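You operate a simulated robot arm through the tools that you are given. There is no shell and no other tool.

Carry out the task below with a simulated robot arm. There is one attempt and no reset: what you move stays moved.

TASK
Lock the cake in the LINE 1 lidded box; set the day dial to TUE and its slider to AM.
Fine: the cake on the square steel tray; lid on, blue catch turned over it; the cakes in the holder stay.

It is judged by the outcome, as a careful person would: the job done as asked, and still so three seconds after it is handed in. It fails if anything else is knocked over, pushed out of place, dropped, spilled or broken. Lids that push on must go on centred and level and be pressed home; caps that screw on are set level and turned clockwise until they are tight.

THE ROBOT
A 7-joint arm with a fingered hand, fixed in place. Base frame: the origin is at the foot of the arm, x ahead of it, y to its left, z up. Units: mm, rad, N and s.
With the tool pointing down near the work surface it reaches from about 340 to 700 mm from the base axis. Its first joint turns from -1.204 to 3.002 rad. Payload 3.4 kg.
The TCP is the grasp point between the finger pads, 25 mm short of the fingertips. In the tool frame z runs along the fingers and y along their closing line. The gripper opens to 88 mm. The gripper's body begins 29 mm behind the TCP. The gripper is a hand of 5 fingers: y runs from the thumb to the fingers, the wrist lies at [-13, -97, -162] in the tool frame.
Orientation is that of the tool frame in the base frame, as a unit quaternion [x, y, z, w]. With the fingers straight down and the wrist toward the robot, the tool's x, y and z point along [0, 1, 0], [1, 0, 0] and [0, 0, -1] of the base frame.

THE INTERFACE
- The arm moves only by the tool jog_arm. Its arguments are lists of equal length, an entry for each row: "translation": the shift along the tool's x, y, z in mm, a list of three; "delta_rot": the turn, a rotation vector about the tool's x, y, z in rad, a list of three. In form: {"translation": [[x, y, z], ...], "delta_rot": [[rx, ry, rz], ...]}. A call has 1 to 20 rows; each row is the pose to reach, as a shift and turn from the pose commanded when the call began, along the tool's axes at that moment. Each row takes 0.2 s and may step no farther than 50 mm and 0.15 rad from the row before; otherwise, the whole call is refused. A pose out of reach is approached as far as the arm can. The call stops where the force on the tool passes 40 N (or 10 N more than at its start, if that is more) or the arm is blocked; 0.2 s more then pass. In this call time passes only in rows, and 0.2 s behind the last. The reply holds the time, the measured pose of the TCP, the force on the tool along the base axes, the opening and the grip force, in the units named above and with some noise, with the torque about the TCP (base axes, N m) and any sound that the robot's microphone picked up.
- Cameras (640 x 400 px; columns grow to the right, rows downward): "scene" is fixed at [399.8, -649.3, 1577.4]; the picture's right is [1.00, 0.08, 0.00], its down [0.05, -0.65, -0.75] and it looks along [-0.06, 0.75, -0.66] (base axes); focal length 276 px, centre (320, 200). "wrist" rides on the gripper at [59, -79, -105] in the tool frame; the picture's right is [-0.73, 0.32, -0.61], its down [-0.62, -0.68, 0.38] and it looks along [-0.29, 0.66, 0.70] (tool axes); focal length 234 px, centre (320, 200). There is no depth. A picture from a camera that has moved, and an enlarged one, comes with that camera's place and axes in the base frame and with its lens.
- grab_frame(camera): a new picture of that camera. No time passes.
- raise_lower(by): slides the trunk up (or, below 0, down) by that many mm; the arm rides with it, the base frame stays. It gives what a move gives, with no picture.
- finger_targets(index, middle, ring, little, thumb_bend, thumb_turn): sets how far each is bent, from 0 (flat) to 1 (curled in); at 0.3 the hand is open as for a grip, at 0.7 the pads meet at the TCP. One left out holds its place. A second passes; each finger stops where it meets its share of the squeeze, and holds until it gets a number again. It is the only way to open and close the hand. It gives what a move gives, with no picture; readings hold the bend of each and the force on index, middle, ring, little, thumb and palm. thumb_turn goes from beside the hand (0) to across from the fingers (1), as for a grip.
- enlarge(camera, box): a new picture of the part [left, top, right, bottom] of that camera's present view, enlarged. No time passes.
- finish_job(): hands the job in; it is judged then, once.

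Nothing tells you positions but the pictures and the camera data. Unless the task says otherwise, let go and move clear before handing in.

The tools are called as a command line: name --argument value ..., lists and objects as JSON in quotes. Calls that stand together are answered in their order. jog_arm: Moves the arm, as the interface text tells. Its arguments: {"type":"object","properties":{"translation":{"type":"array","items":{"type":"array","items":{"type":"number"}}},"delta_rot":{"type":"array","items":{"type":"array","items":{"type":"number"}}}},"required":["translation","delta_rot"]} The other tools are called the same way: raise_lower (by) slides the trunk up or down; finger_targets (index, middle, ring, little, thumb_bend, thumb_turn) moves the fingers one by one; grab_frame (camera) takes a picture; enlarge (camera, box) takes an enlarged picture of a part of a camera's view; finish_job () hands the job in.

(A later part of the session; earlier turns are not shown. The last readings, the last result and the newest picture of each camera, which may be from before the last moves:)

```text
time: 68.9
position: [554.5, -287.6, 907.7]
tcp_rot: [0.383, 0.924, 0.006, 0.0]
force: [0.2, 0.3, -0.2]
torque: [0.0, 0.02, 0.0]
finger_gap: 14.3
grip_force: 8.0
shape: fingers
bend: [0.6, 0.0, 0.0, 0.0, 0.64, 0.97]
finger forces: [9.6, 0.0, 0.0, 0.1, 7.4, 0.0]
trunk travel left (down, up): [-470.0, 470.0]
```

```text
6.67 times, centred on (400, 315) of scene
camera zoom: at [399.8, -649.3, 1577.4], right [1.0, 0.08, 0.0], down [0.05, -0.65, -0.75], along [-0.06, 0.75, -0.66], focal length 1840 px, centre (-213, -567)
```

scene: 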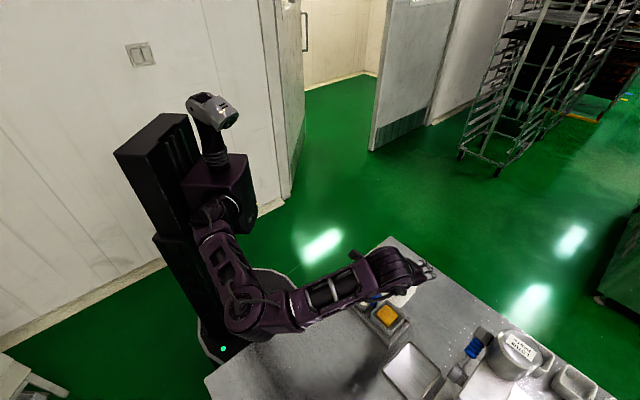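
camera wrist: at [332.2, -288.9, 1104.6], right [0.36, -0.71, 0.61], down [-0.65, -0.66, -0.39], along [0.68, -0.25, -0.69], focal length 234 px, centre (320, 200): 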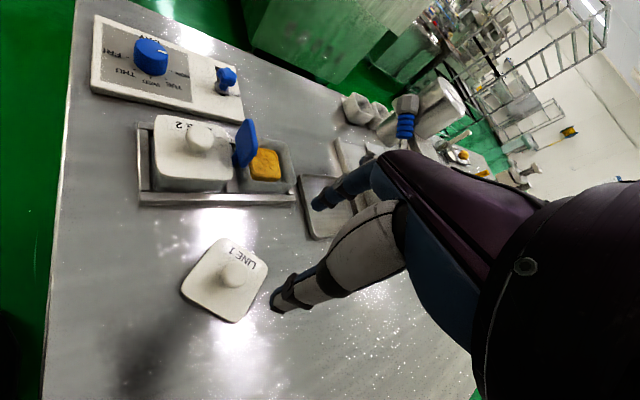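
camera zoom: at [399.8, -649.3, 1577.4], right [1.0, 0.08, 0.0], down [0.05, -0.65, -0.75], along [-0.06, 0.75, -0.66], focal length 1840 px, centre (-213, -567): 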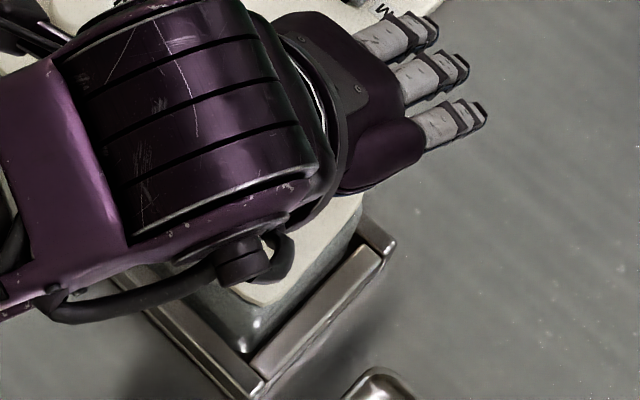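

No contact yet and the view matches the home position. Continuing down gently until I feel the rim.

jog_arm --translation '[[0, 0, 1], [0, 0, 2]]' --delta_rot '[[0, 0, 0], [0, 0, 0]]'

jog_arm --translation '[[0, 0, 1], [0, 0, 2]]' --delta_rot '[[0, 0, 0], [0, 0, 0]]'

enlarge --camera "wrist" --box '[180, 180, 360, 330]'

```text
time: 69.5
position: [554.9, -287.8, 905.0]
tcp_rot: [0.383, 0.924, 0.005, 0.001]
force: [0.7, 0.1, 0.1]
torque: [-0.02, 0.03, 0.0]
finger_gap: 14.2
grip_force: 9.2
shape: fingers
bend: [0.6, 0.0, 0.0, 0.0, 0.64, 0.97]
finger forces: [9.5, 0.0, 0.1, 0.1, 8.2, 0.0]
trunk travel left (down, up): [-470.0, 470.0]
```

```text
time: 70.1
position: [553.5, -287.3, 904.6]
tcp_rot: [0.384, 0.923, 0.007, 0.002]
force: [1.7, -3.6, 9.3]
torque: [-0.31, 0.33, 0.0]
finger_gap: 14.5
grip_force: 15.0
shape: fingers
bend: [0.6, 0.0, 0.0, 0.0, 0.64, 0.98]
finger forces: [9.8, 0.1, 0.1, 0.0, 20.3, 0.1]
trunk travel left (down, up): [-470.0, 470.0]
heard: snap
```

```text
2.67 times, centred on (270, 255) of wrist
camera zoom: at [455.2, -302.0, 1007.6], right [0.74, -0.29, 0.61], down [-0.04, -0.92, -0.39], along [0.68, 0.27, -0.69], focal length 624 px, centre (453, 53)
```

zoom: 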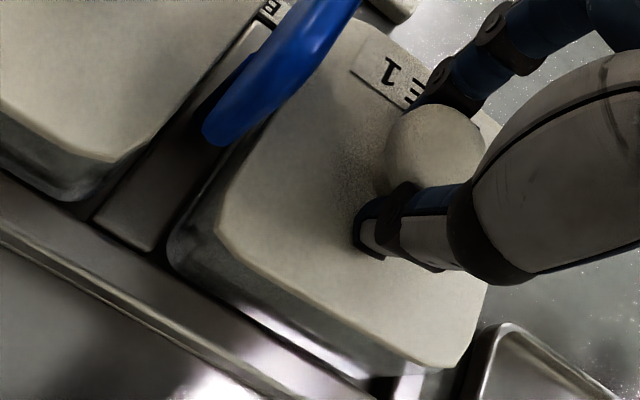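

I heard the lid snap on. I'll ease the pressure, release, and rise to check it's level.

jog_arm --translation '[[0, 0, -1.5]]' --delta_rot '[[0, 0, 0]]'

finger_targets --index 0.5 --thumb_bend 0.58

finger_targets --index 0.42 --thumb_bend 0.42

jog_arm --translation '[[0, 0, -20], [0, 0, -45], [0, 0, -70]]' --delta_rot '[[0, 0, 0], [0, 0, 0], [0, 0, 0]]'

enlarge --camera "wrist" --box '[120, 160, 340, 330]'

```text
time: 70.5
position: [554.2, -287.3, 905.0]
tcp_rot: [0.383, 0.924, 0.005, 0.0]
force: [0.5, -2.5, 6.0]
torque: [-0.25, 0.28, 0.04]
finger_gap: 15.1
grip_force: 12.9
shape: fingers
bend: [0.6, 0.0, 0.0, 0.0, 0.64, 0.98]
finger forces: [8.7, 0.0, 0.0, 0.0, 17.0, 0.0]
trunk travel left (down, up): [-470.0, 470.0]
```

```text
time: 71.5
position: [554.7, -287.4, 904.0]
tcp_rot: [0.383, 0.924, 0.006, 0.001]
force: [1.4, 1.0, 3.7]
torque: [-0.07, 0.09, -0.03]
finger_gap: 31.3
grip_force: 3.2
shape: fingers
bend: [0.5, 0.0, 0.0, 0.0, 0.59, 0.98]
finger forces: [0.1, 0.1, 0.0, 0.0, 6.0, 0.1]
trunk travel left (down, up): [-470.0, 470.0]
```

```text
time: 72.5
position: [553.3, -287.9, 905.1]
tcp_rot: [0.382, 0.924, 0.005, 0.0]
force: [0.2, 0.8, 0.4]
torque: [-0.01, 0.02, 0.01]
finger_gap: 59.2
grip_force: 0.0
shape: fingers
bend: [0.42, 0.0, 0.0, 0.0, 0.42, 0.98]
finger forces: [0.0, 0.0, 0.1, 0.0, 0.1, 0.0]
trunk travel left (down, up): [-470.0, 470.0]
```

```text
time: 73.3
position: [554.2, -286.7, 975.0]
tcp_rot: [0.382, 0.924, 0.007, 0.001]
force: [0.1, -0.1, -0.9]
torque: [0.0, 0.02, -0.02]
finger_gap: 59.2
grip_force: 0.0
shape: fingers
bend: [0.42, 0.0, 0.0, 0.0, 0.42, 0.98]
finger forces: [0.0, 0.0, 0.1, 0.0, 0.0, 0.1]
trunk travel left (down, up): [-470.0, 470.0]
```

```text
2.35 times, centred on (230, 245) of wrist
camera zoom: at [455.8, -302.3, 1078.0], right [0.74, -0.29, 0.61], down [-0.04, -0.92, -0.39], along [0.67, 0.27, -0.69], focal length 551 px, centre (532, 94)
```

zoom: 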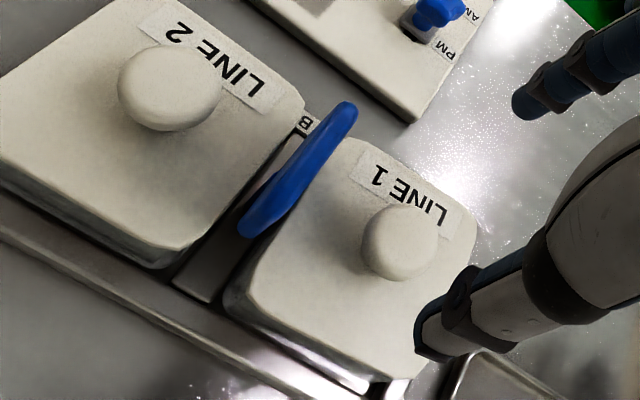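

The lid looks seated and level like LINE 2's. To be certain it's home, I'll close the fingertips and press down on the knob.

finger_targets --index 0.7 --thumb_bend 0.7

jog_arm --translation '[[0, 0, 20], [0, 0, 38], [0, 0, 44]]' --delta_rot '[[0, 0, 0], [0, 0, 0], [0, 0, 0]]'

enlarge --camera "wrist" --box '[180, 160, 380, 330]'

```text
time: 74.3
position: [554.4, -287.7, 975.5]
tcp_rot: [0.382, 0.924, 0.005, 0.001]
force: [0.4, -0.3, -0.5]
torque: [-0.01, 0.0, 0.0]
finger_gap: 0.0
grip_force: 0.0
shape: fingers
bend: [0.7, 0.0, 0.0, 0.0, 0.7, 0.98]
finger forces: [0.1, 0.1, 0.1, 0.0, 0.1, 0.1]
trunk travel left (down, up): [-470.0, 470.0]
```

```text
time: 75.1
position: [554.9, -288.4, 930.5]
tcp_rot: [0.382, 0.924, 0.006, 0.0]
force: [-0.6, -0.4, -0.1]
torque: [0.0, 0.0, -0.02]
finger_gap: 0.0
grip_force: 0.0
shape: fingers
bend: [0.7, 0.0, 0.0, 0.0, 0.7, 0.98]
finger forces: [0.0, 0.0, 0.0, 0.0, 0.0, 0.0]
trunk travel left (down, up): [-470.0, 470.0]
```

```text
2.35 times, centred on (280, 245) of wrist
camera zoom: at [456.1, -303.1, 1033.1], right [0.74, -0.29, 0.61], down [-0.04, -0.92, -0.39], along [0.67, 0.27, -0.69], focal length 551 px, centre (414, 94)
```

zoom: 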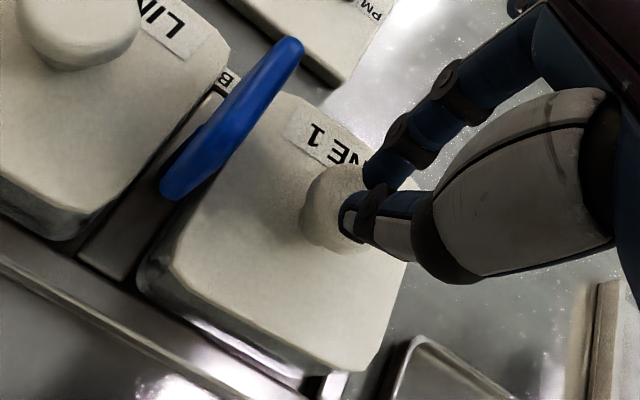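

jog_arm --translation '[[0, 0, 2], [0, 0, 4]]' --delta_rot '[[0, 0, 0], [0, 0, 0]]'

jog_arm --translation '[[0, 0, 1.5], [0, 0, 3]]' --delta_rot '[[0, 0, 0], [0, 0, 0]]'

```text
time: 75.7
position: [554.3, -289.1, 926.2]
tcp_rot: [0.383, 0.924, 0.006, 0.001]
force: [-0.1, -0.5, 1.6]
torque: [-0.01, 0.01, 0.0]
finger_gap: 0.0
grip_force: 0.7
shape: fingers
bend: [0.7, 0.0, 0.0, 0.0, 0.7, 0.98]
finger forces: [0.1, 0.0, 0.1, 0.0, 1.5, 0.1]
trunk travel left (down, up): [-470.0, 470.0]
```

```text
time: 76.3
position: [552.3, -287.2, 926.5]
tcp_rot: [0.383, 0.924, 0.007, 0.003]
force: [-0.9, -3.7, 16.1]
torque: [-0.1, 0.19, 0.07]
finger_gap: 0.1
grip_force: 7.2
shape: fingers
bend: [0.7, 0.0, 0.0, 0.0, 0.7, 0.99]
finger forces: [0.0, 0.1, 0.0, 0.1, 15.5, 0.1]
trunk travel left (down, up): [-470.0, 470.0]
```

jog_arm --translation '[[0, 0, 1.5], [0, 0, 3]]' --delta_rot '[[0, 0, 0], [0, 0, 0]]'

enlarge --camera "wrist" --box '[180, 160, 380, 330]'

```text
time: 76.9
position: [551.0, -286.3, 926.3]
tcp_rot: [0.384, 0.923, 0.008, 0.005]
force: [0.1, -6.0, 32.3]
torque: [-0.18, 0.31, 0.05]
finger_gap: 0.0
grip_force: 16.6
shape: fingers
bend: [0.7, 0.0, 0.0, 0.0, 0.7, 0.99]
finger forces: [4.2, 0.0, 0.0, 0.0, 28.3, 0.0]
trunk travel left (down, up): [-470.0, 470.0]
```

```text
2.35 times, centred on (280, 245) of wrist
camera zoom: at [451.9, -301.8, 1028.2], right [0.73, -0.29, 0.62], down [-0.04, -0.92, -0.39], along [0.68, 0.27, -0.68], focal length 551 px, centre (414, 94)
```

zoom: 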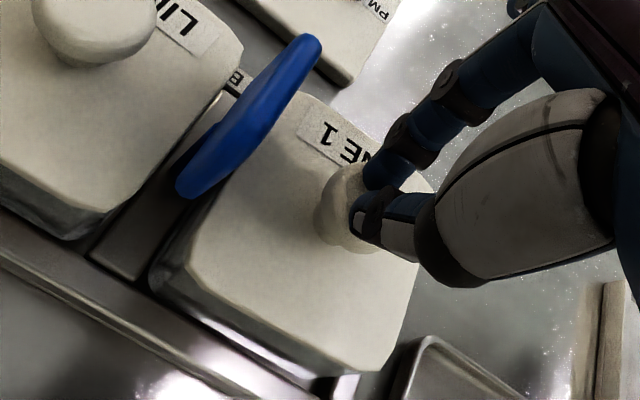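

Pressed with about 32 N and it didn't move further, so the lid is home. Now I'll rise and bring the closed fingertips beside the catch, on the LINE 2 side of its far end, to swing it back across the lid.

jog_arm --translation '[[0, 0, -20], [0, 0, -45], [20, 5, -45], [40, 11, -45], [60.3, 16.5, -45]]' --delta_rot '[[0, 0, 0], [0, 0, 0], [0, 0, 0], [0, 0, 0], [0, 0, 0]]'

enlarge --camera "wrist" --box '[180, 160, 380, 330]'

```text
time: 78.1
position: [522.5, -231.6, 967.0]
tcp_rot: [0.382, 0.924, 0.005, 0.001]
force: [-0.7, 0.3, -0.5]
torque: [0.0, 0.03, 0.02]
finger_gap: 0.1
grip_force: 0.0
shape: fingers
bend: [0.7, 0.0, 0.0, 0.0, 0.7, 0.98]
finger forces: [0.0, 0.0, 0.1, 0.0, 0.0, 0.1]
trunk travel left (down, up): [-470.0, 470.0]
```

```text
2.35 times, centred on (280, 245) of wrist
camera zoom: at [425.0, -247.6, 1070.3], right [0.74, -0.29, 0.61], down [-0.04, -0.92, -0.39], along [0.67, 0.27, -0.69], focal length 551 px, centre (414, 94)
```

zoom: 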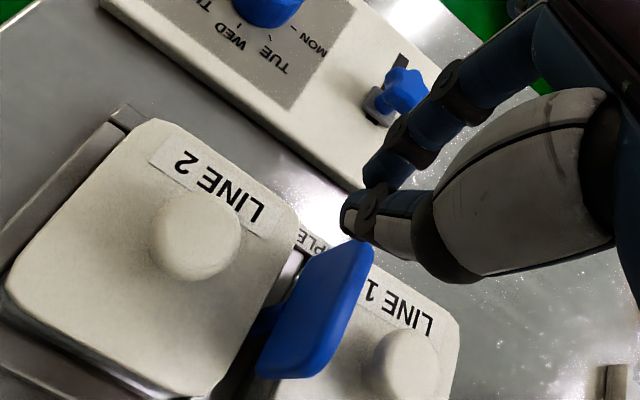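

The plate is exactly lengthwise in the gap and my fingertips are above the LINE 2 side of its end. Descending beside it.

jog_arm --translation '[[0, 0, 20], [0, 0, 40], [0, 0, 55]]' --delta_rot '[[0, 0, 0], [0, 0, 0], [0, 0, 0]]'

enlarge --camera "wrist" --box '[180, 160, 380, 330]'

```text
time: 78.9
position: [524.2, -232.4, 910.7]
tcp_rot: [0.383, 0.924, 0.006, 0.001]
force: [-0.1, 0.6, 0.1]
torque: [-0.02, 0.04, 0.02]
finger_gap: 0.0
grip_force: 0.2
shape: fingers
bend: [0.7, 0.0, 0.0, 0.0, 0.7, 0.98]
finger forces: [0.0, 0.0, 0.1, 0.0, 0.1, 0.0]
trunk travel left (down, up): [-470.0, 470.0]
```

```text
2.35 times, centred on (280, 245) of wrist
camera zoom: at [425.4, -248.1, 1014.2], right [0.74, -0.29, 0.61], down [-0.04, -0.92, -0.39], along [0.67, 0.27, -0.69], focal length 551 px, centre (414, 94)
```

zoom: 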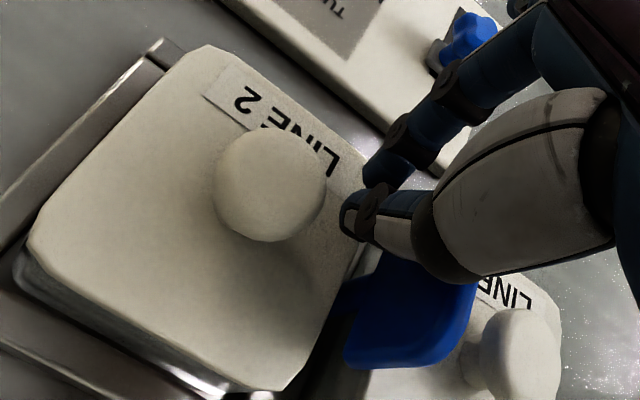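

jog_arm --translation '[[-5, -1, 0], [-9, 0, 0], [-13.5, 1.5, 0], [-18.5, 1.5, 0], [-23.5, 1, 0]]' --delta_rot '[[0, 0, 0], [0, 0, 0], [0, 0, 0], [0, 0, 0], [0, 0, 0]]'

enlarge --camera "wrist" --box '[180, 160, 380, 330]'

```text
time: 80.1
position: [536.1, -243.8, 912.6]
tcp_rot: [0.381, 0.924, 0.005, 0.002]
force: [-15.7, 15.4, -4.7]
torque: [-0.05, -0.21, -0.43]
finger_gap: 5.8
grip_force: 11.6
shape: fingers
bend: [0.69, 0.0, 0.0, 0.0, 0.7, 0.88]
finger forces: [1.0, 0.1, 0.1, 0.0, 20.7, 0.0]
trunk travel left (down, up): [-470.0, 470.0]
```

```text
2.35 times, centred on (280, 245) of wrist
camera zoom: at [439.3, -259.4, 1016.5], right [0.74, -0.29, 0.61], down [-0.04, -0.92, -0.39], along [0.67, 0.27, -0.69], focal length 551 px, centre (414, 94)
```

zoom: 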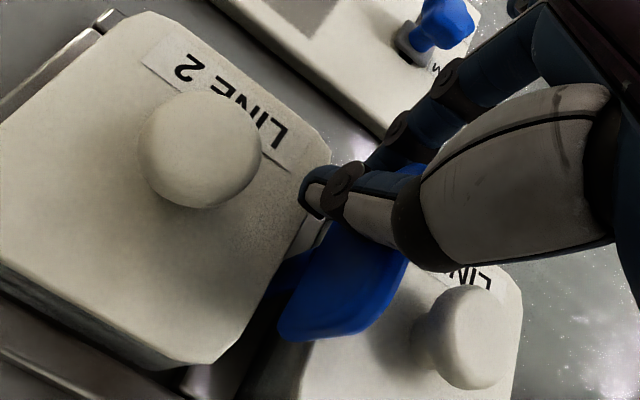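

The catch resisted with about 20 N at this point, so I'm backing off to see what is blocking it.

jog_arm --translation '[[8, 0, 0], [16, 0, 0], [16, 0, -30], [16, 0, -60]]' --delta_rot '[[0, 0, 0], [0, 0, 0], [0, 0, 0], [0, 0, 0]]'

enlarge --camera "wrist" --box '[180, 200, 380, 370]'

enlarge --camera "scene" --box '[355, 275, 425, 345]'

```text
time: 81.1
position: [527.5, -238.4, 971.8]
tcp_rot: [0.383, 0.924, 0.006, 0.001]
force: [0.1, 0.5, -0.4]
torque: [0.02, 0.03, -0.01]
finger_gap: 0.0
grip_force: 0.1
shape: fingers
bend: [0.7, 0.0, 0.0, 0.0, 0.7, 0.97]
finger forces: [0.0, 0.0, 0.1, 0.1, 0.1, 0.1]
trunk travel left (down, up): [-470.0, 470.0]
```

```text
2.35 times, centred on (280, 285) of wrist
camera zoom: at [429.9, -253.4, 1075.2], right [0.74, -0.29, 0.61], down [-0.04, -0.92, -0.39], along [0.67, 0.27, -0.69], focal length 551 px, centre (414, 0)
```

zoom: 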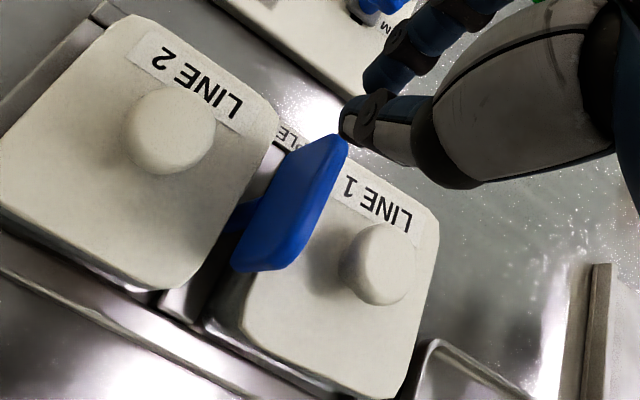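

```text
5.71 times, centred on (390, 310) of scene
camera zoom: at [399.8, -649.3, 1577.4], right [1.0, 0.08, 0.0], down [0.05, -0.65, -0.75], along [-0.06, 0.75, -0.66], focal length 1577 px, centre (-80, -429)
```

zoom: 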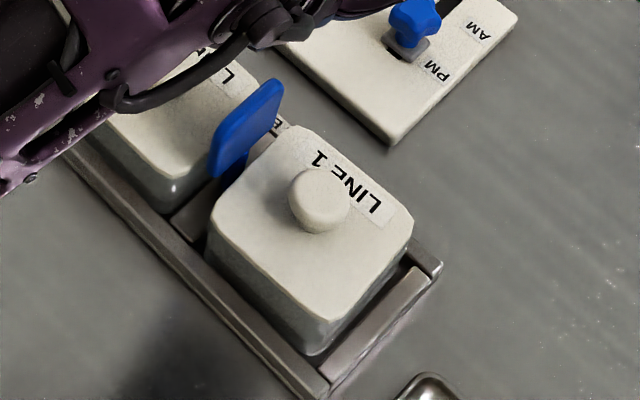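

The catch is still lengthwise. I'll compare the LINE 1 lid's height with how it looked at the very start, using the same crop.

jog_arm --translation '[[0, 20, -20], [0, 50, -40], [0, 80, -60]]' --delta_rot '[[0, 0, 0], [0, 0, 0], [0, 0, 0]]'

enlarge --camera "scene" --box '[330, 270, 450, 345]'

enlarge --camera "scene" --box '[370, 290, 420, 340]'

```text
time: 81.9
position: [586.6, -179.8, 1030.7]
tcp_rot: [0.383, 0.924, 0.006, 0.0]
force: [-0.2, 0.3, -0.2]
torque: [0.02, 0.0, 0.01]
finger_gap: 0.0
grip_force: 0.1
shape: fingers
bend: [0.7, 0.0, 0.0, 0.0, 0.7, 0.97]
finger forces: [0.0, 0.0, 0.0, 0.0, 0.1, 0.0]
trunk travel left (down, up): [-470.0, 470.0]
```

```text
5.33 times, centred on (390, 308) of scene
camera zoom: at [399.8, -649.3, 1577.4], right [1.0, 0.08, 0.0], down [0.05, -0.65, -0.75], along [-0.06, 0.75, -0.66], focal length 1472 px, centre (-53, -373)
```

zoom: 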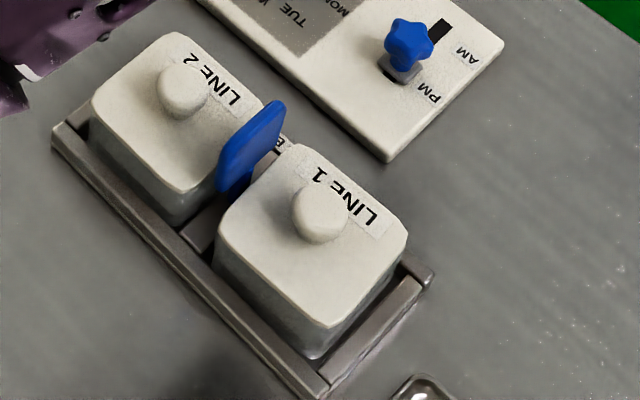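

```text
8.00 times, centred on (395, 315) of scene
camera zoom: at [399.8, -649.3, 1577.4], right [1.0, 0.08, 0.0], down [0.05, -0.65, -0.75], along [-0.06, 0.75, -0.66], focal length 2208 px, centre (-280, -720)
```

zoom: 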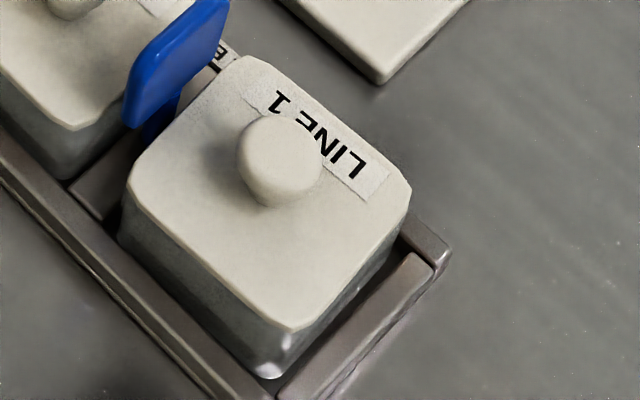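

The lid may be sitting a couple of millimetres high or slightly rotated, which would explain the blocked catch. Let me inspect the seams closely.

enlarge --camera "scene" --box '[370, 305, 410, 335]'

enlarge --camera "scene" --box '[345, 285, 385, 315]'

grab_frame --camera "wrist"

```text
13.33 times, centred on (390, 320) of scene
camera zoom: at [399.8, -649.3, 1577.4], right [1.0, 0.08, 0.0], down [0.05, -0.65, -0.75], along [-0.06, 0.75, -0.66], focal length 3679 px, centre (-613, -1400)
```

zoom: 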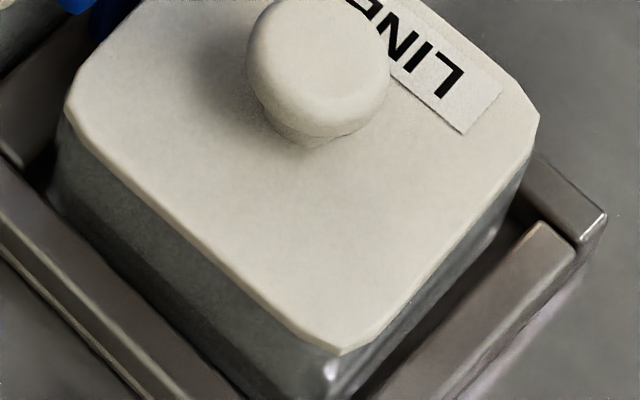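

```text
13.33 times, centred on (365, 300) of scene
camera zoom: at [399.8, -649.3, 1577.4], right [1.0, 0.08, 0.0], down [0.05, -0.65, -0.75], along [-0.06, 0.75, -0.66], focal length 3679 px, centre (-280, -1133)
```

zoom: 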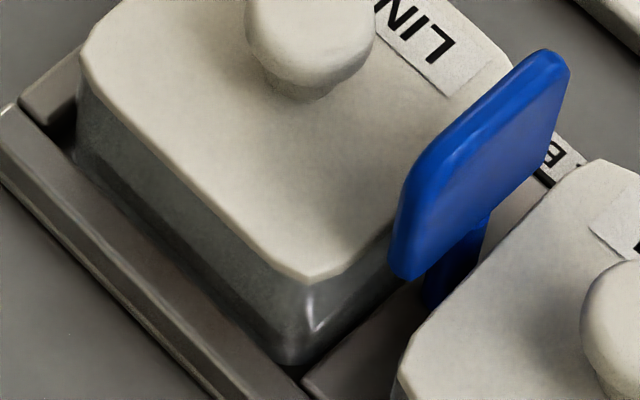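

```text
taken
camera wrist: at [487.8, -195.8, 1135.0], right [0.74, -0.29, 0.61], down [-0.04, -0.92, -0.39], along [0.67, 0.27, -0.69], focal length 234 px, centre (320, 200)
```

wrist: 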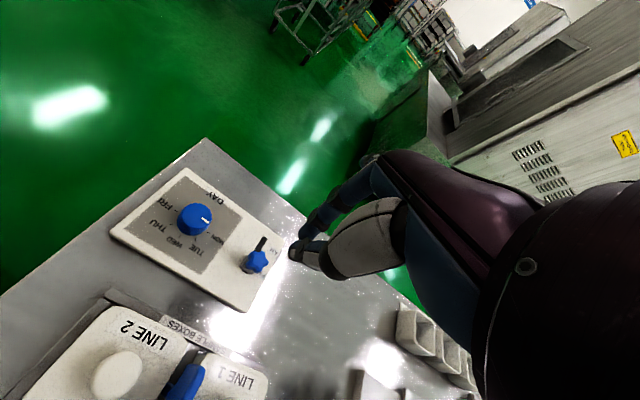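

The seams of both lids look alike, so I'll compare heights by touch: first the LINE 2 knob lightly, then LINE 1's.

jog_arm --translation '[[12, -34, 0], [24, -68, 0], [34.6, -100, 0], [34.6, -100, 40], [34.6, -100, 80], [34.6, -100, 97]]' --delta_rot '[[0, 0, 0], [0, 0, 0], [0, 0, 0], [0, 0, 0], [0, 0, 0], [0, 0, 0]]'

enlarge --camera "wrist" --box '[180, 160, 380, 330]'

```text
time: 83.3
position: [490.9, -227.4, 934.9]
tcp_rot: [0.383, 0.924, 0.007, 0.001]
force: [-0.2, -0.5, 0.5]
torque: [0.02, -0.02, -0.01]
finger_gap: 0.0
grip_force: 0.0
shape: fingers
bend: [0.7, 0.0, 0.0, 0.0, 0.7, 0.97]
finger forces: [0.1, 0.0, 0.0, 0.1, 0.0, 0.0]
trunk travel left (down, up): [-470.0, 470.0]
```

```text
2.35 times, centred on (280, 245) of wrist
camera zoom: at [392.5, -241.6, 1037.1], right [0.74, -0.29, 0.61], down [-0.04, -0.92, -0.39], along [0.67, 0.27, -0.69], focal length 551 px, centre (414, 94)
```

zoom: 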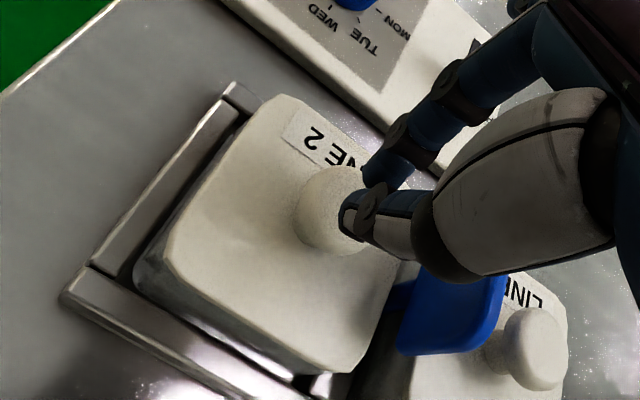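

jog_arm --translation '[[0, 0, 3], [0, 0, 6]]' --delta_rot '[[0, 0, 0], [0, 0, 0]]'

jog_arm --translation '[[0, 0, 1], [0, 0, 2]]' --delta_rot '[[0, 0, 0], [0, 0, 0]]'

```text
time: 83.9
position: [492.1, -226.8, 927.5]
tcp_rot: [0.382, 0.924, 0.005, 0.001]
force: [-0.2, 0.8, 0.1]
torque: [-0.01, -0.02, -0.01]
finger_gap: 0.1
grip_force: 0.0
shape: fingers
bend: [0.7, 0.0, 0.0, 0.0, 0.7, 0.97]
finger forces: [0.1, 0.0, 0.0, 0.0, 0.1, 0.0]
trunk travel left (down, up): [-470.0, 470.0]
```

```text
time: 84.5
position: [492.6, -227.1, 927.0]
tcp_rot: [0.383, 0.924, 0.007, 0.001]
force: [0.3, 0.6, 1.5]
torque: [0.01, 0.01, 0.01]
finger_gap: 0.1
grip_force: 0.9
shape: fingers
bend: [0.7, 0.0, 0.0, 0.0, 0.7, 0.97]
finger forces: [0.0, 0.0, 0.0, 0.0, 1.0, 0.1]
trunk travel left (down, up): [-470.0, 470.0]
```

LINE 2's knob touches at the same height as LINE 1's, so the lid is home at its centre. I'll now press near the lid's corners, starting with the two beside the catch, in case an edge is slightly up.

jog_arm --translation '[[0, 0, -35], [-22, 7, -35], [-44, 14, -35], [-64.8, 21.4, -35], [-64.8, 21.4, -10], [-64.8, 21.4, 12]]' --delta_rot '[[0, 0, 0], [0, 0, 0], [0, 0, 0], [0, 0, 0], [0, 0, 0], [0, 0, 0]]'

enlarge --camera "wrist" --box '[180, 160, 380, 330]'

```text
time: 85.9
position: [552.0, -256.4, 914.2]
tcp_rot: [0.383, 0.924, 0.006, 0.001]
force: [0.8, 0.0, 0.8]
torque: [0.03, 0.0, 0.01]
finger_gap: 0.2
grip_force: 0.0
shape: fingers
bend: [0.7, 0.0, 0.0, 0.0, 0.7, 0.97]
finger forces: [0.0, 0.0, 0.1, 0.0, 0.1, 0.0]
trunk travel left (down, up): [-470.0, 470.0]
```

```text
2.35 times, centred on (280, 245) of wrist
camera zoom: at [453.2, -272.3, 1017.1], right [0.74, -0.29, 0.61], down [-0.04, -0.92, -0.39], along [0.67, 0.27, -0.69], focal length 551 px, centre (414, 94)
```

zoom: 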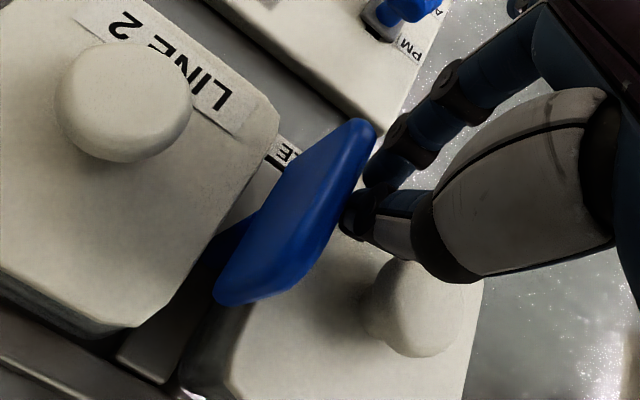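

jog_arm --translation '[[0, 0, 3], [0, 0, 6]]' --delta_rot '[[0, 0, 0], [0, 0, 0]]'

jog_arm --translation '[[0, 0, 1.5], [0, 0, 3]]' --delta_rot '[[0, 0, 0], [0, 0, 0]]'

```text
time: 86.5
position: [550.7, -258.4, 908.1]
tcp_rot: [0.383, 0.924, 0.006, 0.001]
force: [-0.1, -1.0, -0.1]
torque: [0.06, 0.0, 0.02]
finger_gap: 0.1
grip_force: 0.1
shape: fingers
bend: [0.7, 0.0, 0.0, 0.0, 0.7, 0.97]
finger forces: [0.0, 0.0, 0.0, 0.0, 0.1, 0.1]
trunk travel left (down, up): [-470.0, 470.0]
```

```text
time: 87.1
position: [551.8, -258.3, 904.3]
tcp_rot: [0.383, 0.924, 0.005, 0.001]
force: [0.4, -0.6, 0.6]
torque: [0.02, 0.03, 0.0]
finger_gap: 0.1
grip_force: 0.0
shape: fingers
bend: [0.7, 0.0, 0.0, 0.0, 0.7, 0.97]
finger forces: [0.0, 0.0, 0.1, 0.0, 0.1, 0.1]
trunk travel left (down, up): [-470.0, 470.0]
```

jog_arm --translation '[[0, 0, 1.5], [0, 0, 3]]' --delta_rot '[[0, 0, 0], [0, 0, 0]]'

jog_arm --translation '[[0, 0, 1.5], [0, 0, 3]]' --delta_rot '[[0, 0, 0], [0, 0, 0]]'

enlarge --camera "wrist" --box '[180, 160, 380, 330]'

```text
time: 87.7
position: [551.2, -256.9, 903.9]
tcp_rot: [0.383, 0.924, 0.007, 0.002]
force: [0.5, -1.4, 5.4]
torque: [-0.07, 0.09, 0.05]
finger_gap: 0.0
grip_force: 2.6
shape: fingers
bend: [0.7, 0.0, 0.0, 0.0, 0.7, 0.98]
finger forces: [0.0, 0.0, 0.1, 0.1, 5.5, 0.0]
trunk travel left (down, up): [-470.0, 470.0]
```

```text
time: 88.3
position: [549.8, -257.6, 902.2]
tcp_rot: [0.383, 0.924, 0.007, 0.004]
force: [0.9, -3.9, 25.5]
torque: [-0.09, 0.23, 0.03]
finger_gap: 0.0
grip_force: 12.3
shape: fingers
bend: [0.7, 0.0, 0.0, 0.0, 0.71, 0.98]
finger forces: [3.0, 0.0, 0.1, 0.0, 21.8, 0.1]
trunk travel left (down, up): [-470.0, 470.0]
```

```text
2.35 times, centred on (280, 245) of wrist
camera zoom: at [450.6, -272.6, 1005.3], right [0.73, -0.29, 0.61], down [-0.04, -0.92, -0.39], along [0.68, 0.27, -0.68], focal length 551 px, centre (414, 94)
```

zoom: 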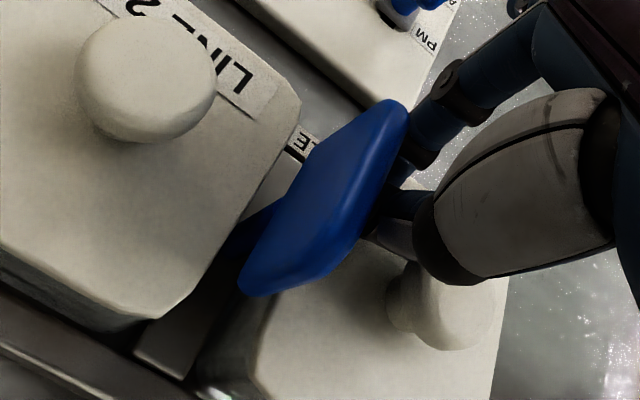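

The lid is firmly home at this corner too. My earlier push was simply too near the catch's axis (the thumb leans over it), so I'll mirror the method that worked: straddle the plate's far end with the hand turned 90° and push with the thumb pad.

jog_arm --translation '[[0, 0, -40], [0, 0, -75], [2, -1, -75], [4, -2, -75], [7, -3, -75], [9, -4, -75], [11, -5, -75], [14, -6, -75], [16, -7, -75], [18, -8, -75], [20, -8, -75], [23, -9, -75], [25, -10, -75]]' --delta_rot '[[0, 0, 0], [0, 0, 0], [0, 0, 0.143], [0, 0, 0.286], [0, 0, 0.429], [0, 0, 0.572], [0, 0, 0.715], [0, 0, 0.858], [0, 0, 1.0], [0, 0, 1.143], [0, 0, 1.286], [0, 0, 1.429], [0, 0, 1.571]]'

finger_targets --index 0.52 --thumb_bend 0.52

grab_frame --camera "wrist"

enlarge --camera "wrist" --box '[180, 160, 380, 330]'

grab_frame --camera "scene"

```text
time: 91.1
position: [527.5, -247.8, 974.1]
tcp_rot: [0.925, 0.38, 0.005, -0.004]
force: [0.5, -0.7, 0.4]
torque: [-0.03, 0.0, 0.0]
finger_gap: 0.0
grip_force: 0.0
shape: fingers
bend: [0.7, 0.0, 0.0, 0.0, 0.7, 0.98]
finger forces: [0.1, 0.0, 0.0, 0.0, 0.0, 0.0]
trunk travel left (down, up): [-470.0, 470.0]
```

```text
time: 92.1
position: [527.4, -246.7, 972.9]
tcp_rot: [0.924, 0.383, 0.005, -0.004]
force: [0.2, 0.3, -0.3]
torque: [-0.04, -0.01, -0.02]
finger_gap: 36.7
grip_force: 0.0
shape: fingers
bend: [0.52, 0.0, 0.0, 0.0, 0.52, 0.98]
finger forces: [0.0, 0.0, 0.1, 0.1, 0.0, 0.1]
trunk travel left (down, up): [-470.0, 470.0]
```

```text
taken
camera wrist: at [512.3, -151.5, 1078.6], right [-0.29, -0.75, 0.6], down [-0.92, 0.05, -0.39], along [0.26, -0.66, -0.7], focal length 234 px, centre (320, 200)
```

wrist: 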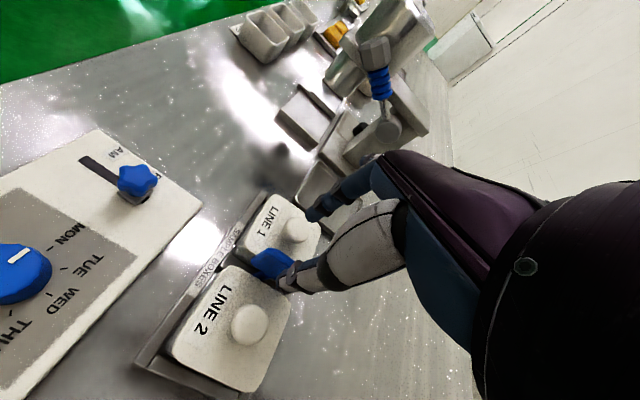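

```text
2.35 times, centred on (280, 245) of wrist
camera zoom: at [512.3, -151.5, 1078.6], right [-0.29, -0.75, 0.6], down [-0.92, 0.05, -0.39], along [0.26, -0.66, -0.7], focal length 551 px, centre (414, 94)
```

zoom: 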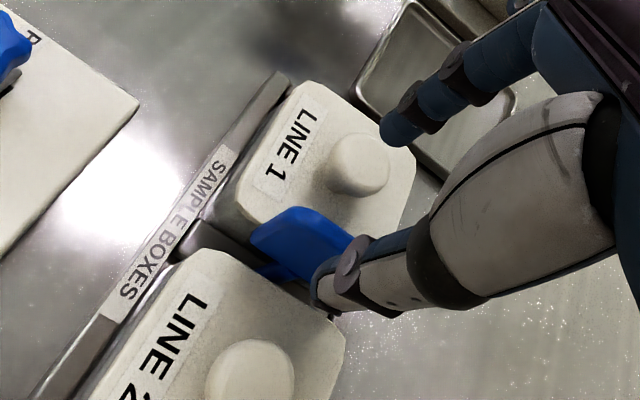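

```text
taken
```

scene: 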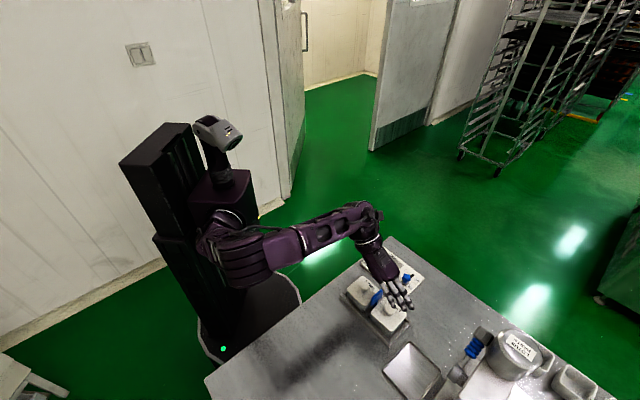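

I'm straddling the plate's end from above with the hand turned. Descending and then pushing with the thumb toward LINE 1.

jog_arm --translation '[[0, 0, 20], [0, 0, 40], [0, 0, 55], [0, 0, 62]]' --delta_rot '[[0, 0, 0], [0, 0, 0], [0, 0, 0], [0, 0, 0]]'

enlarge --camera "wrist" --box '[180, 160, 380, 330]'

```text
time: 93.1
position: [526.4, -245.7, 912.2]
tcp_rot: [0.924, 0.382, 0.005, -0.004]
force: [-0.8, 0.3, -0.6]
torque: [-0.02, 0.02, 0.0]
finger_gap: 36.7
grip_force: 0.0
shape: fingers
bend: [0.52, 0.0, 0.0, 0.0, 0.52, 0.98]
finger forces: [0.1, 0.0, 0.1, 0.0, 0.0, 0.0]
trunk travel left (down, up): [-470.0, 470.0]
```

```text
2.35 times, centred on (280, 245) of wrist
camera zoom: at [511.9, -150.5, 1016.7], right [-0.29, -0.75, 0.6], down [-0.92, 0.05, -0.39], along [0.26, -0.66, -0.7], focal length 551 px, centre (414, 94)
```

zoom: 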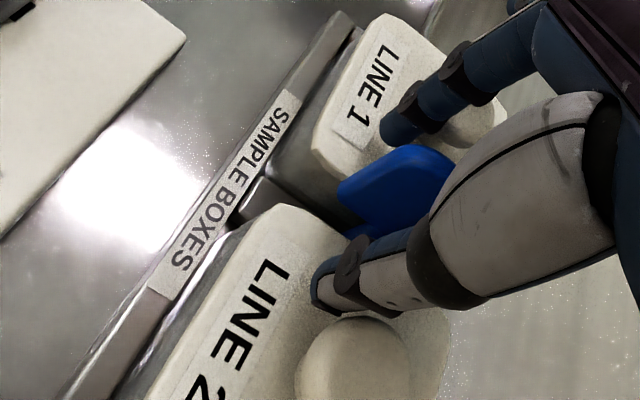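

jog_arm --translation '[[0, 8, 0], [0, 13, 0], [0, 17, 0], [0, 21, 0]]' --delta_rot '[[0, 0, 0], [0, 0, 0], [0, 0, 0], [0, 0, 0]]'

enlarge --camera "wrist" --box '[180, 160, 380, 330]'

```text
time: 94.1
position: [542.3, -262.1, 911.9]
tcp_rot: [0.924, 0.383, 0.004, -0.003]
force: [-2.4, 3.3, -1.1]
torque: [-0.01, 0.01, 0.03]
finger_gap: 39.4
grip_force: 1.3
shape: fingers
bend: [0.52, 0.0, 0.0, 0.0, 0.5, 0.97]
finger forces: [0.0, 0.0, 0.1, 0.0, 2.7, 0.0]
trunk travel left (down, up): [-470.0, 470.0]
heard: snap
```

```text
2.35 times, centred on (280, 245) of wrist
camera zoom: at [526.6, -165.2, 1016.8], right [-0.29, -0.75, 0.6], down [-0.92, 0.04, -0.39], along [0.26, -0.66, -0.7], focal length 551 px, centre (414, 94)
```

zoom: 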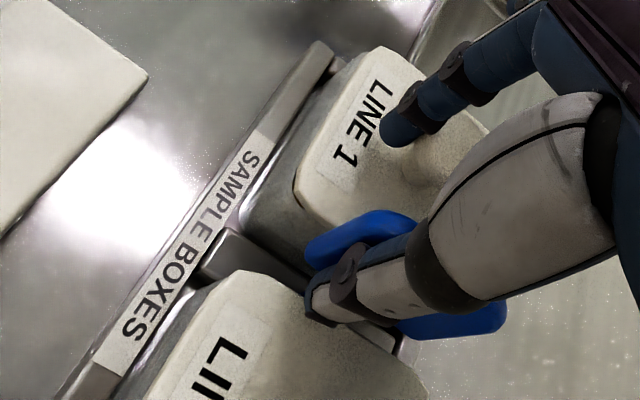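

I heard a snap but the plate still looks lengthwise. I'll back off slightly and check that nothing else shifted.

jog_arm --translation '[[0, -6, 0], [0, -12, 0], [0, -14, -30], [0, -14, -60]]' --delta_rot '[[0, 0, 0], [0, 0, 0], [0, 0, 0], [0, 0, 0]]'

enlarge --camera "wrist" --box '[180, 160, 380, 330]'

enlarge --camera "scene" --box '[330, 270, 450, 345]'

enlarge --camera "scene" --box '[365, 285, 415, 335]'

```text
time: 95.1
position: [532.4, -252.8, 973.0]
tcp_rot: [0.924, 0.382, 0.004, -0.003]
force: [-0.3, -0.6, -0.4]
torque: [-0.04, 0.04, 0.02]
finger_gap: 37.6
grip_force: 0.0
shape: fingers
bend: [0.52, 0.0, 0.0, 0.0, 0.52, 0.97]
finger forces: [0.0, 0.0, 0.0, 0.0, 0.0, 0.1]
trunk travel left (down, up): [-470.0, 470.0]
heard: snap
```

```text
2.35 times, centred on (280, 245) of wrist
camera zoom: at [517.6, -156.2, 1077.5], right [-0.29, -0.75, 0.6], down [-0.92, 0.05, -0.39], along [0.26, -0.66, -0.7], focal length 551 px, centre (414, 94)
```

zoom: 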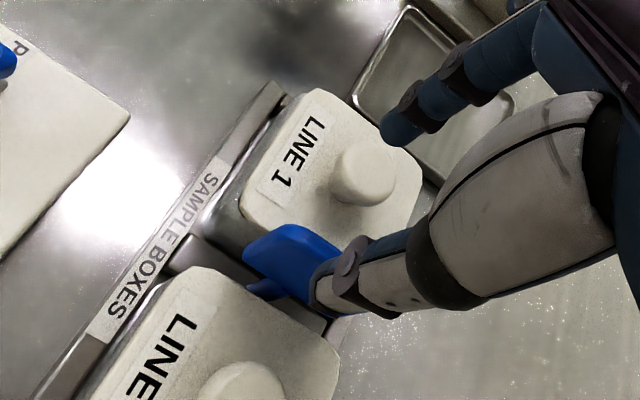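

```text
5.33 times, centred on (390, 308) of scene
camera zoom: at [399.8, -649.3, 1577.4], right [1.0, 0.08, 0.0], down [0.05, -0.65, -0.75], along [-0.06, 0.75, -0.66], focal length 1472 px, centre (-53, -373)
```

zoom: 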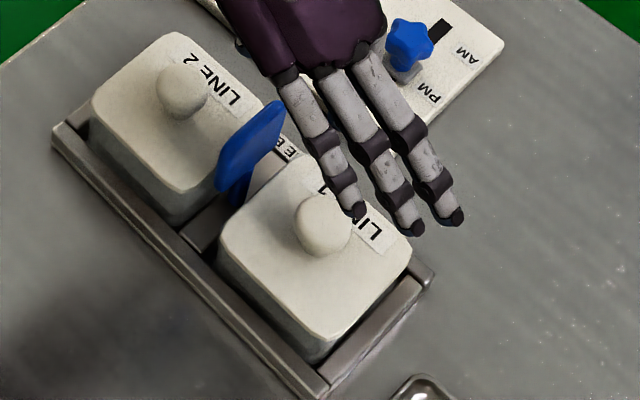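

```text
8.00 times, centred on (390, 310) of scene
camera zoom: at [399.8, -649.3, 1577.4], right [1.0, 0.08, 0.0], down [0.05, -0.65, -0.75], along [-0.06, 0.75, -0.66], focal length 2208 px, centre (-240, -680)
```

zoom: 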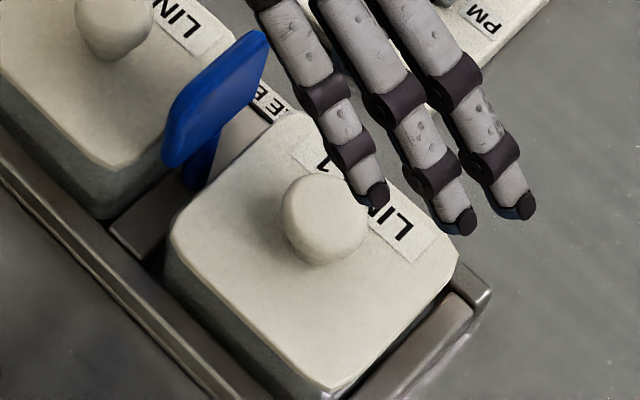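

The index side seems to have nudged LINE 1's knob. Let me inspect the lid and box closely.

jog_arm --translation '[[0, -20, -20], [0, -50, -40], [0, -80, -60]]' --delta_rot '[[0, 0, 0], [0, 0, 0], [0, 0, 0]]'

enlarge --camera "scene" --box '[370, 305, 410, 335]'

enlarge --camera "wrist" --box '[230, 140, 380, 260]'

enlarge --camera "scene" --box '[370, 285, 420, 335]'

```text
time: 95.9
position: [474.2, -194.8, 1032.7]
tcp_rot: [0.924, 0.382, 0.004, -0.004]
force: [-0.4, 0.0, 0.9]
torque: [0.01, 0.02, -0.02]
finger_gap: 37.3
grip_force: 0.1
shape: fingers
bend: [0.52, 0.0, 0.0, 0.0, 0.52, 0.97]
finger forces: [0.1, 0.0, 0.0, 0.0, 0.0, 0.0]
trunk travel left (down, up): [-470.0, 470.0]
```

```text
13.33 times, centred on (390, 320) of scene
camera zoom: at [399.8, -649.3, 1577.4], right [1.0, 0.08, 0.0], down [0.05, -0.65, -0.75], along [-0.06, 0.75, -0.66], focal length 3679 px, centre (-613, -1400)
```

zoom: 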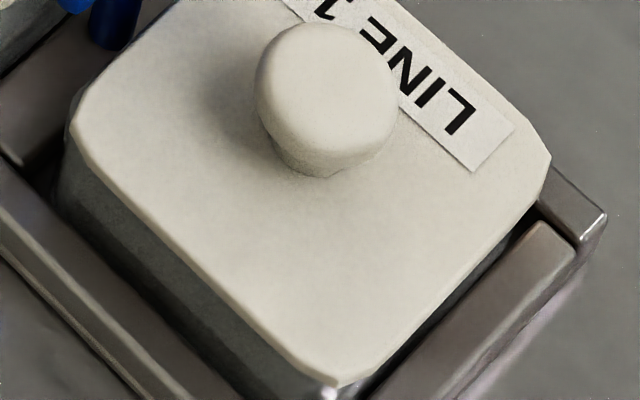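

```text
3.33 times, centred on (305, 200) of wrist
camera zoom: at [459.6, -98.4, 1137.8], right [-0.29, -0.75, 0.6], down [-0.92, 0.05, -0.39], along [0.26, -0.66, -0.7], focal length 781 px, centre (370, 200)
```

zoom: 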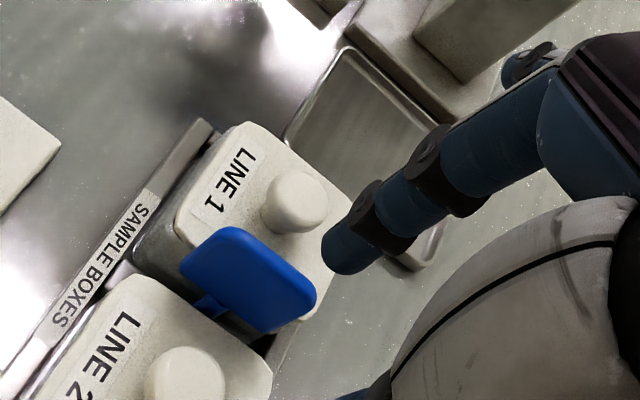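

```text
8.00 times, centred on (395, 310) of scene
camera zoom: at [399.8, -649.3, 1577.4], right [1.0, 0.08, 0.0], down [0.05, -0.65, -0.75], along [-0.06, 0.75, -0.66], focal length 2208 px, centre (-280, -680)
```

zoom: 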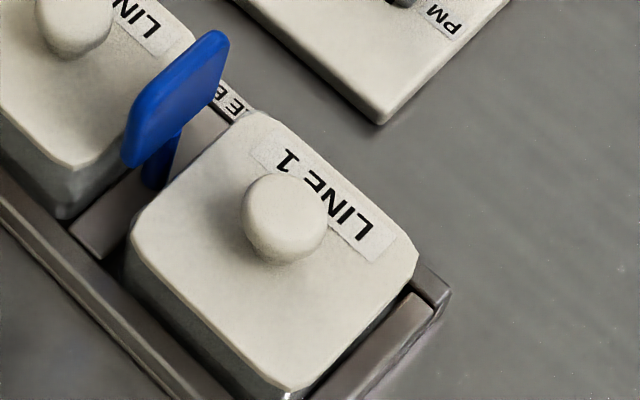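

I need a clear overhead look at LINE 1's lid relative to its box, so I'll move the camera to a better viewpoint.

jog_arm --translation '[[-30, 20, 0], [-60, 40, 0], [-73, 70, 10], [-73, 99, 30], [-73, 99, 55]]' --delta_rot '[[0, 0, 0], [0, 0, 0], [0, 0, 0], [0, 0, 0], [0, 0, 0]]'

grab_frame --camera "wrist"

enlarge --camera "wrist" --box '[130, 120, 330, 290]'

```text
time: 97.1
position: [492.6, -316.9, 974.7]
tcp_rot: [0.924, 0.383, 0.004, -0.004]
force: [-0.3, 0.9, 0.7]
torque: [0.0, 0.01, -0.01]
finger_gap: 37.5
grip_force: 0.1
shape: fingers
bend: [0.52, 0.0, 0.0, 0.0, 0.52, 0.97]
finger forces: [0.0, 0.1, 0.1, 0.0, 0.0, 0.0]
trunk travel left (down, up): [-470.0, 470.0]
```

```text
taken
camera wrist: at [477.8, -220.2, 1079.5], right [-0.29, -0.75, 0.6], down [-0.92, 0.05, -0.39], along [0.26, -0.66, -0.7], focal length 234 px, centre (320, 200)
```

wrist: 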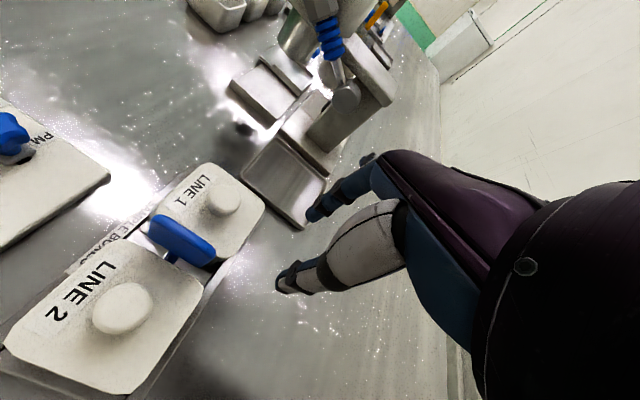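

```text
2.35 times, centred on (230, 205) of wrist
camera zoom: at [477.8, -220.2, 1079.5], right [-0.29, -0.75, 0.6], down [-0.92, 0.05, -0.39], along [0.26, -0.66, -0.7], focal length 551 px, centre (532, 188)
```

zoom: 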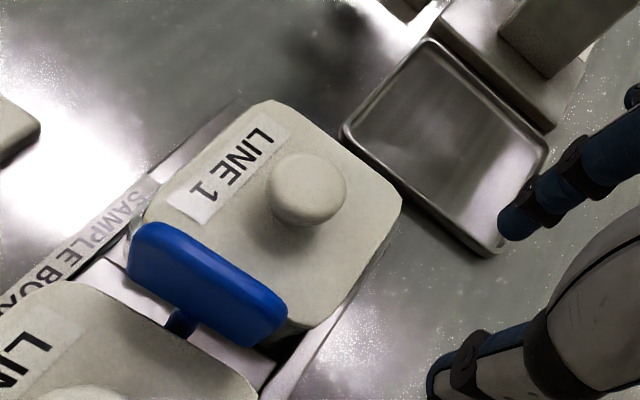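

jog_arm --translation '[[2, 32, 0], [4, 64, 0], [6, 96, 0]]' --delta_rot '[[0, 0, 0], [0, 0, 0], [0, 0, 0]]'

grab_frame --camera "wrist"

enlarge --camera "wrist" --box '[40, 250, 220, 400]'

```text
time: 97.9
position: [566.2, -383.6, 973.5]
tcp_rot: [0.924, 0.383, 0.004, -0.004]
force: [0.6, -0.2, -0.2]
torque: [0.0, 0.0, -0.02]
finger_gap: 37.4
grip_force: 0.1
shape: fingers
bend: [0.52, 0.0, 0.0, 0.0, 0.52, 0.97]
finger forces: [0.1, 0.0, 0.0, 0.0, 0.0, 0.0]
trunk travel left (down, up): [-470.0, 470.0]
```

```text
taken
camera wrist: at [551.3, -286.9, 1077.6], right [-0.29, -0.75, 0.6], down [-0.92, 0.05, -0.39], along [0.26, -0.66, -0.7], focal length 234 px, centre (320, 200)
```

wrist: 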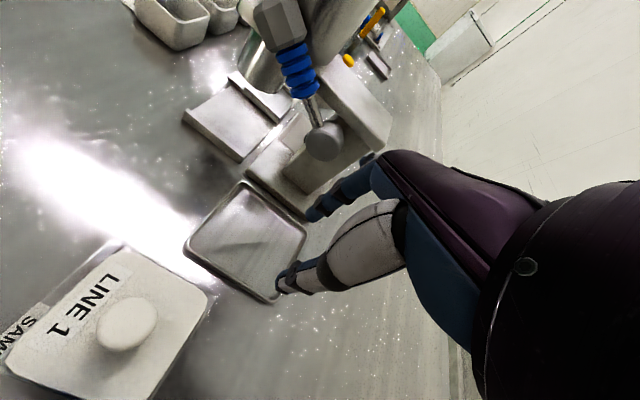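

```text
2.67 times, centred on (130, 325) of wrist
camera zoom: at [551.3, -286.9, 1077.6], right [-0.29, -0.75, 0.6], down [-0.92, 0.05, -0.39], along [0.26, -0.66, -0.7], focal length 624 px, centre (827, -133)
```

zoom: 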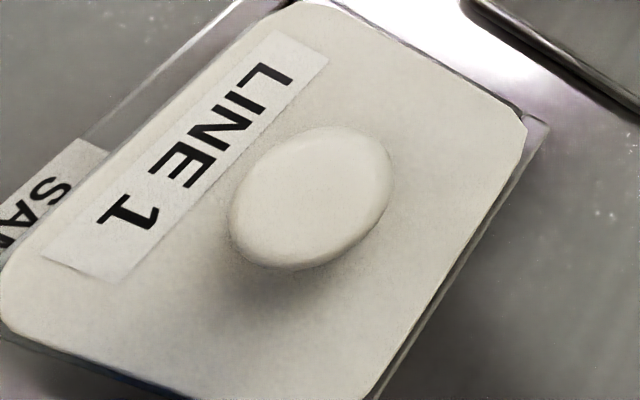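

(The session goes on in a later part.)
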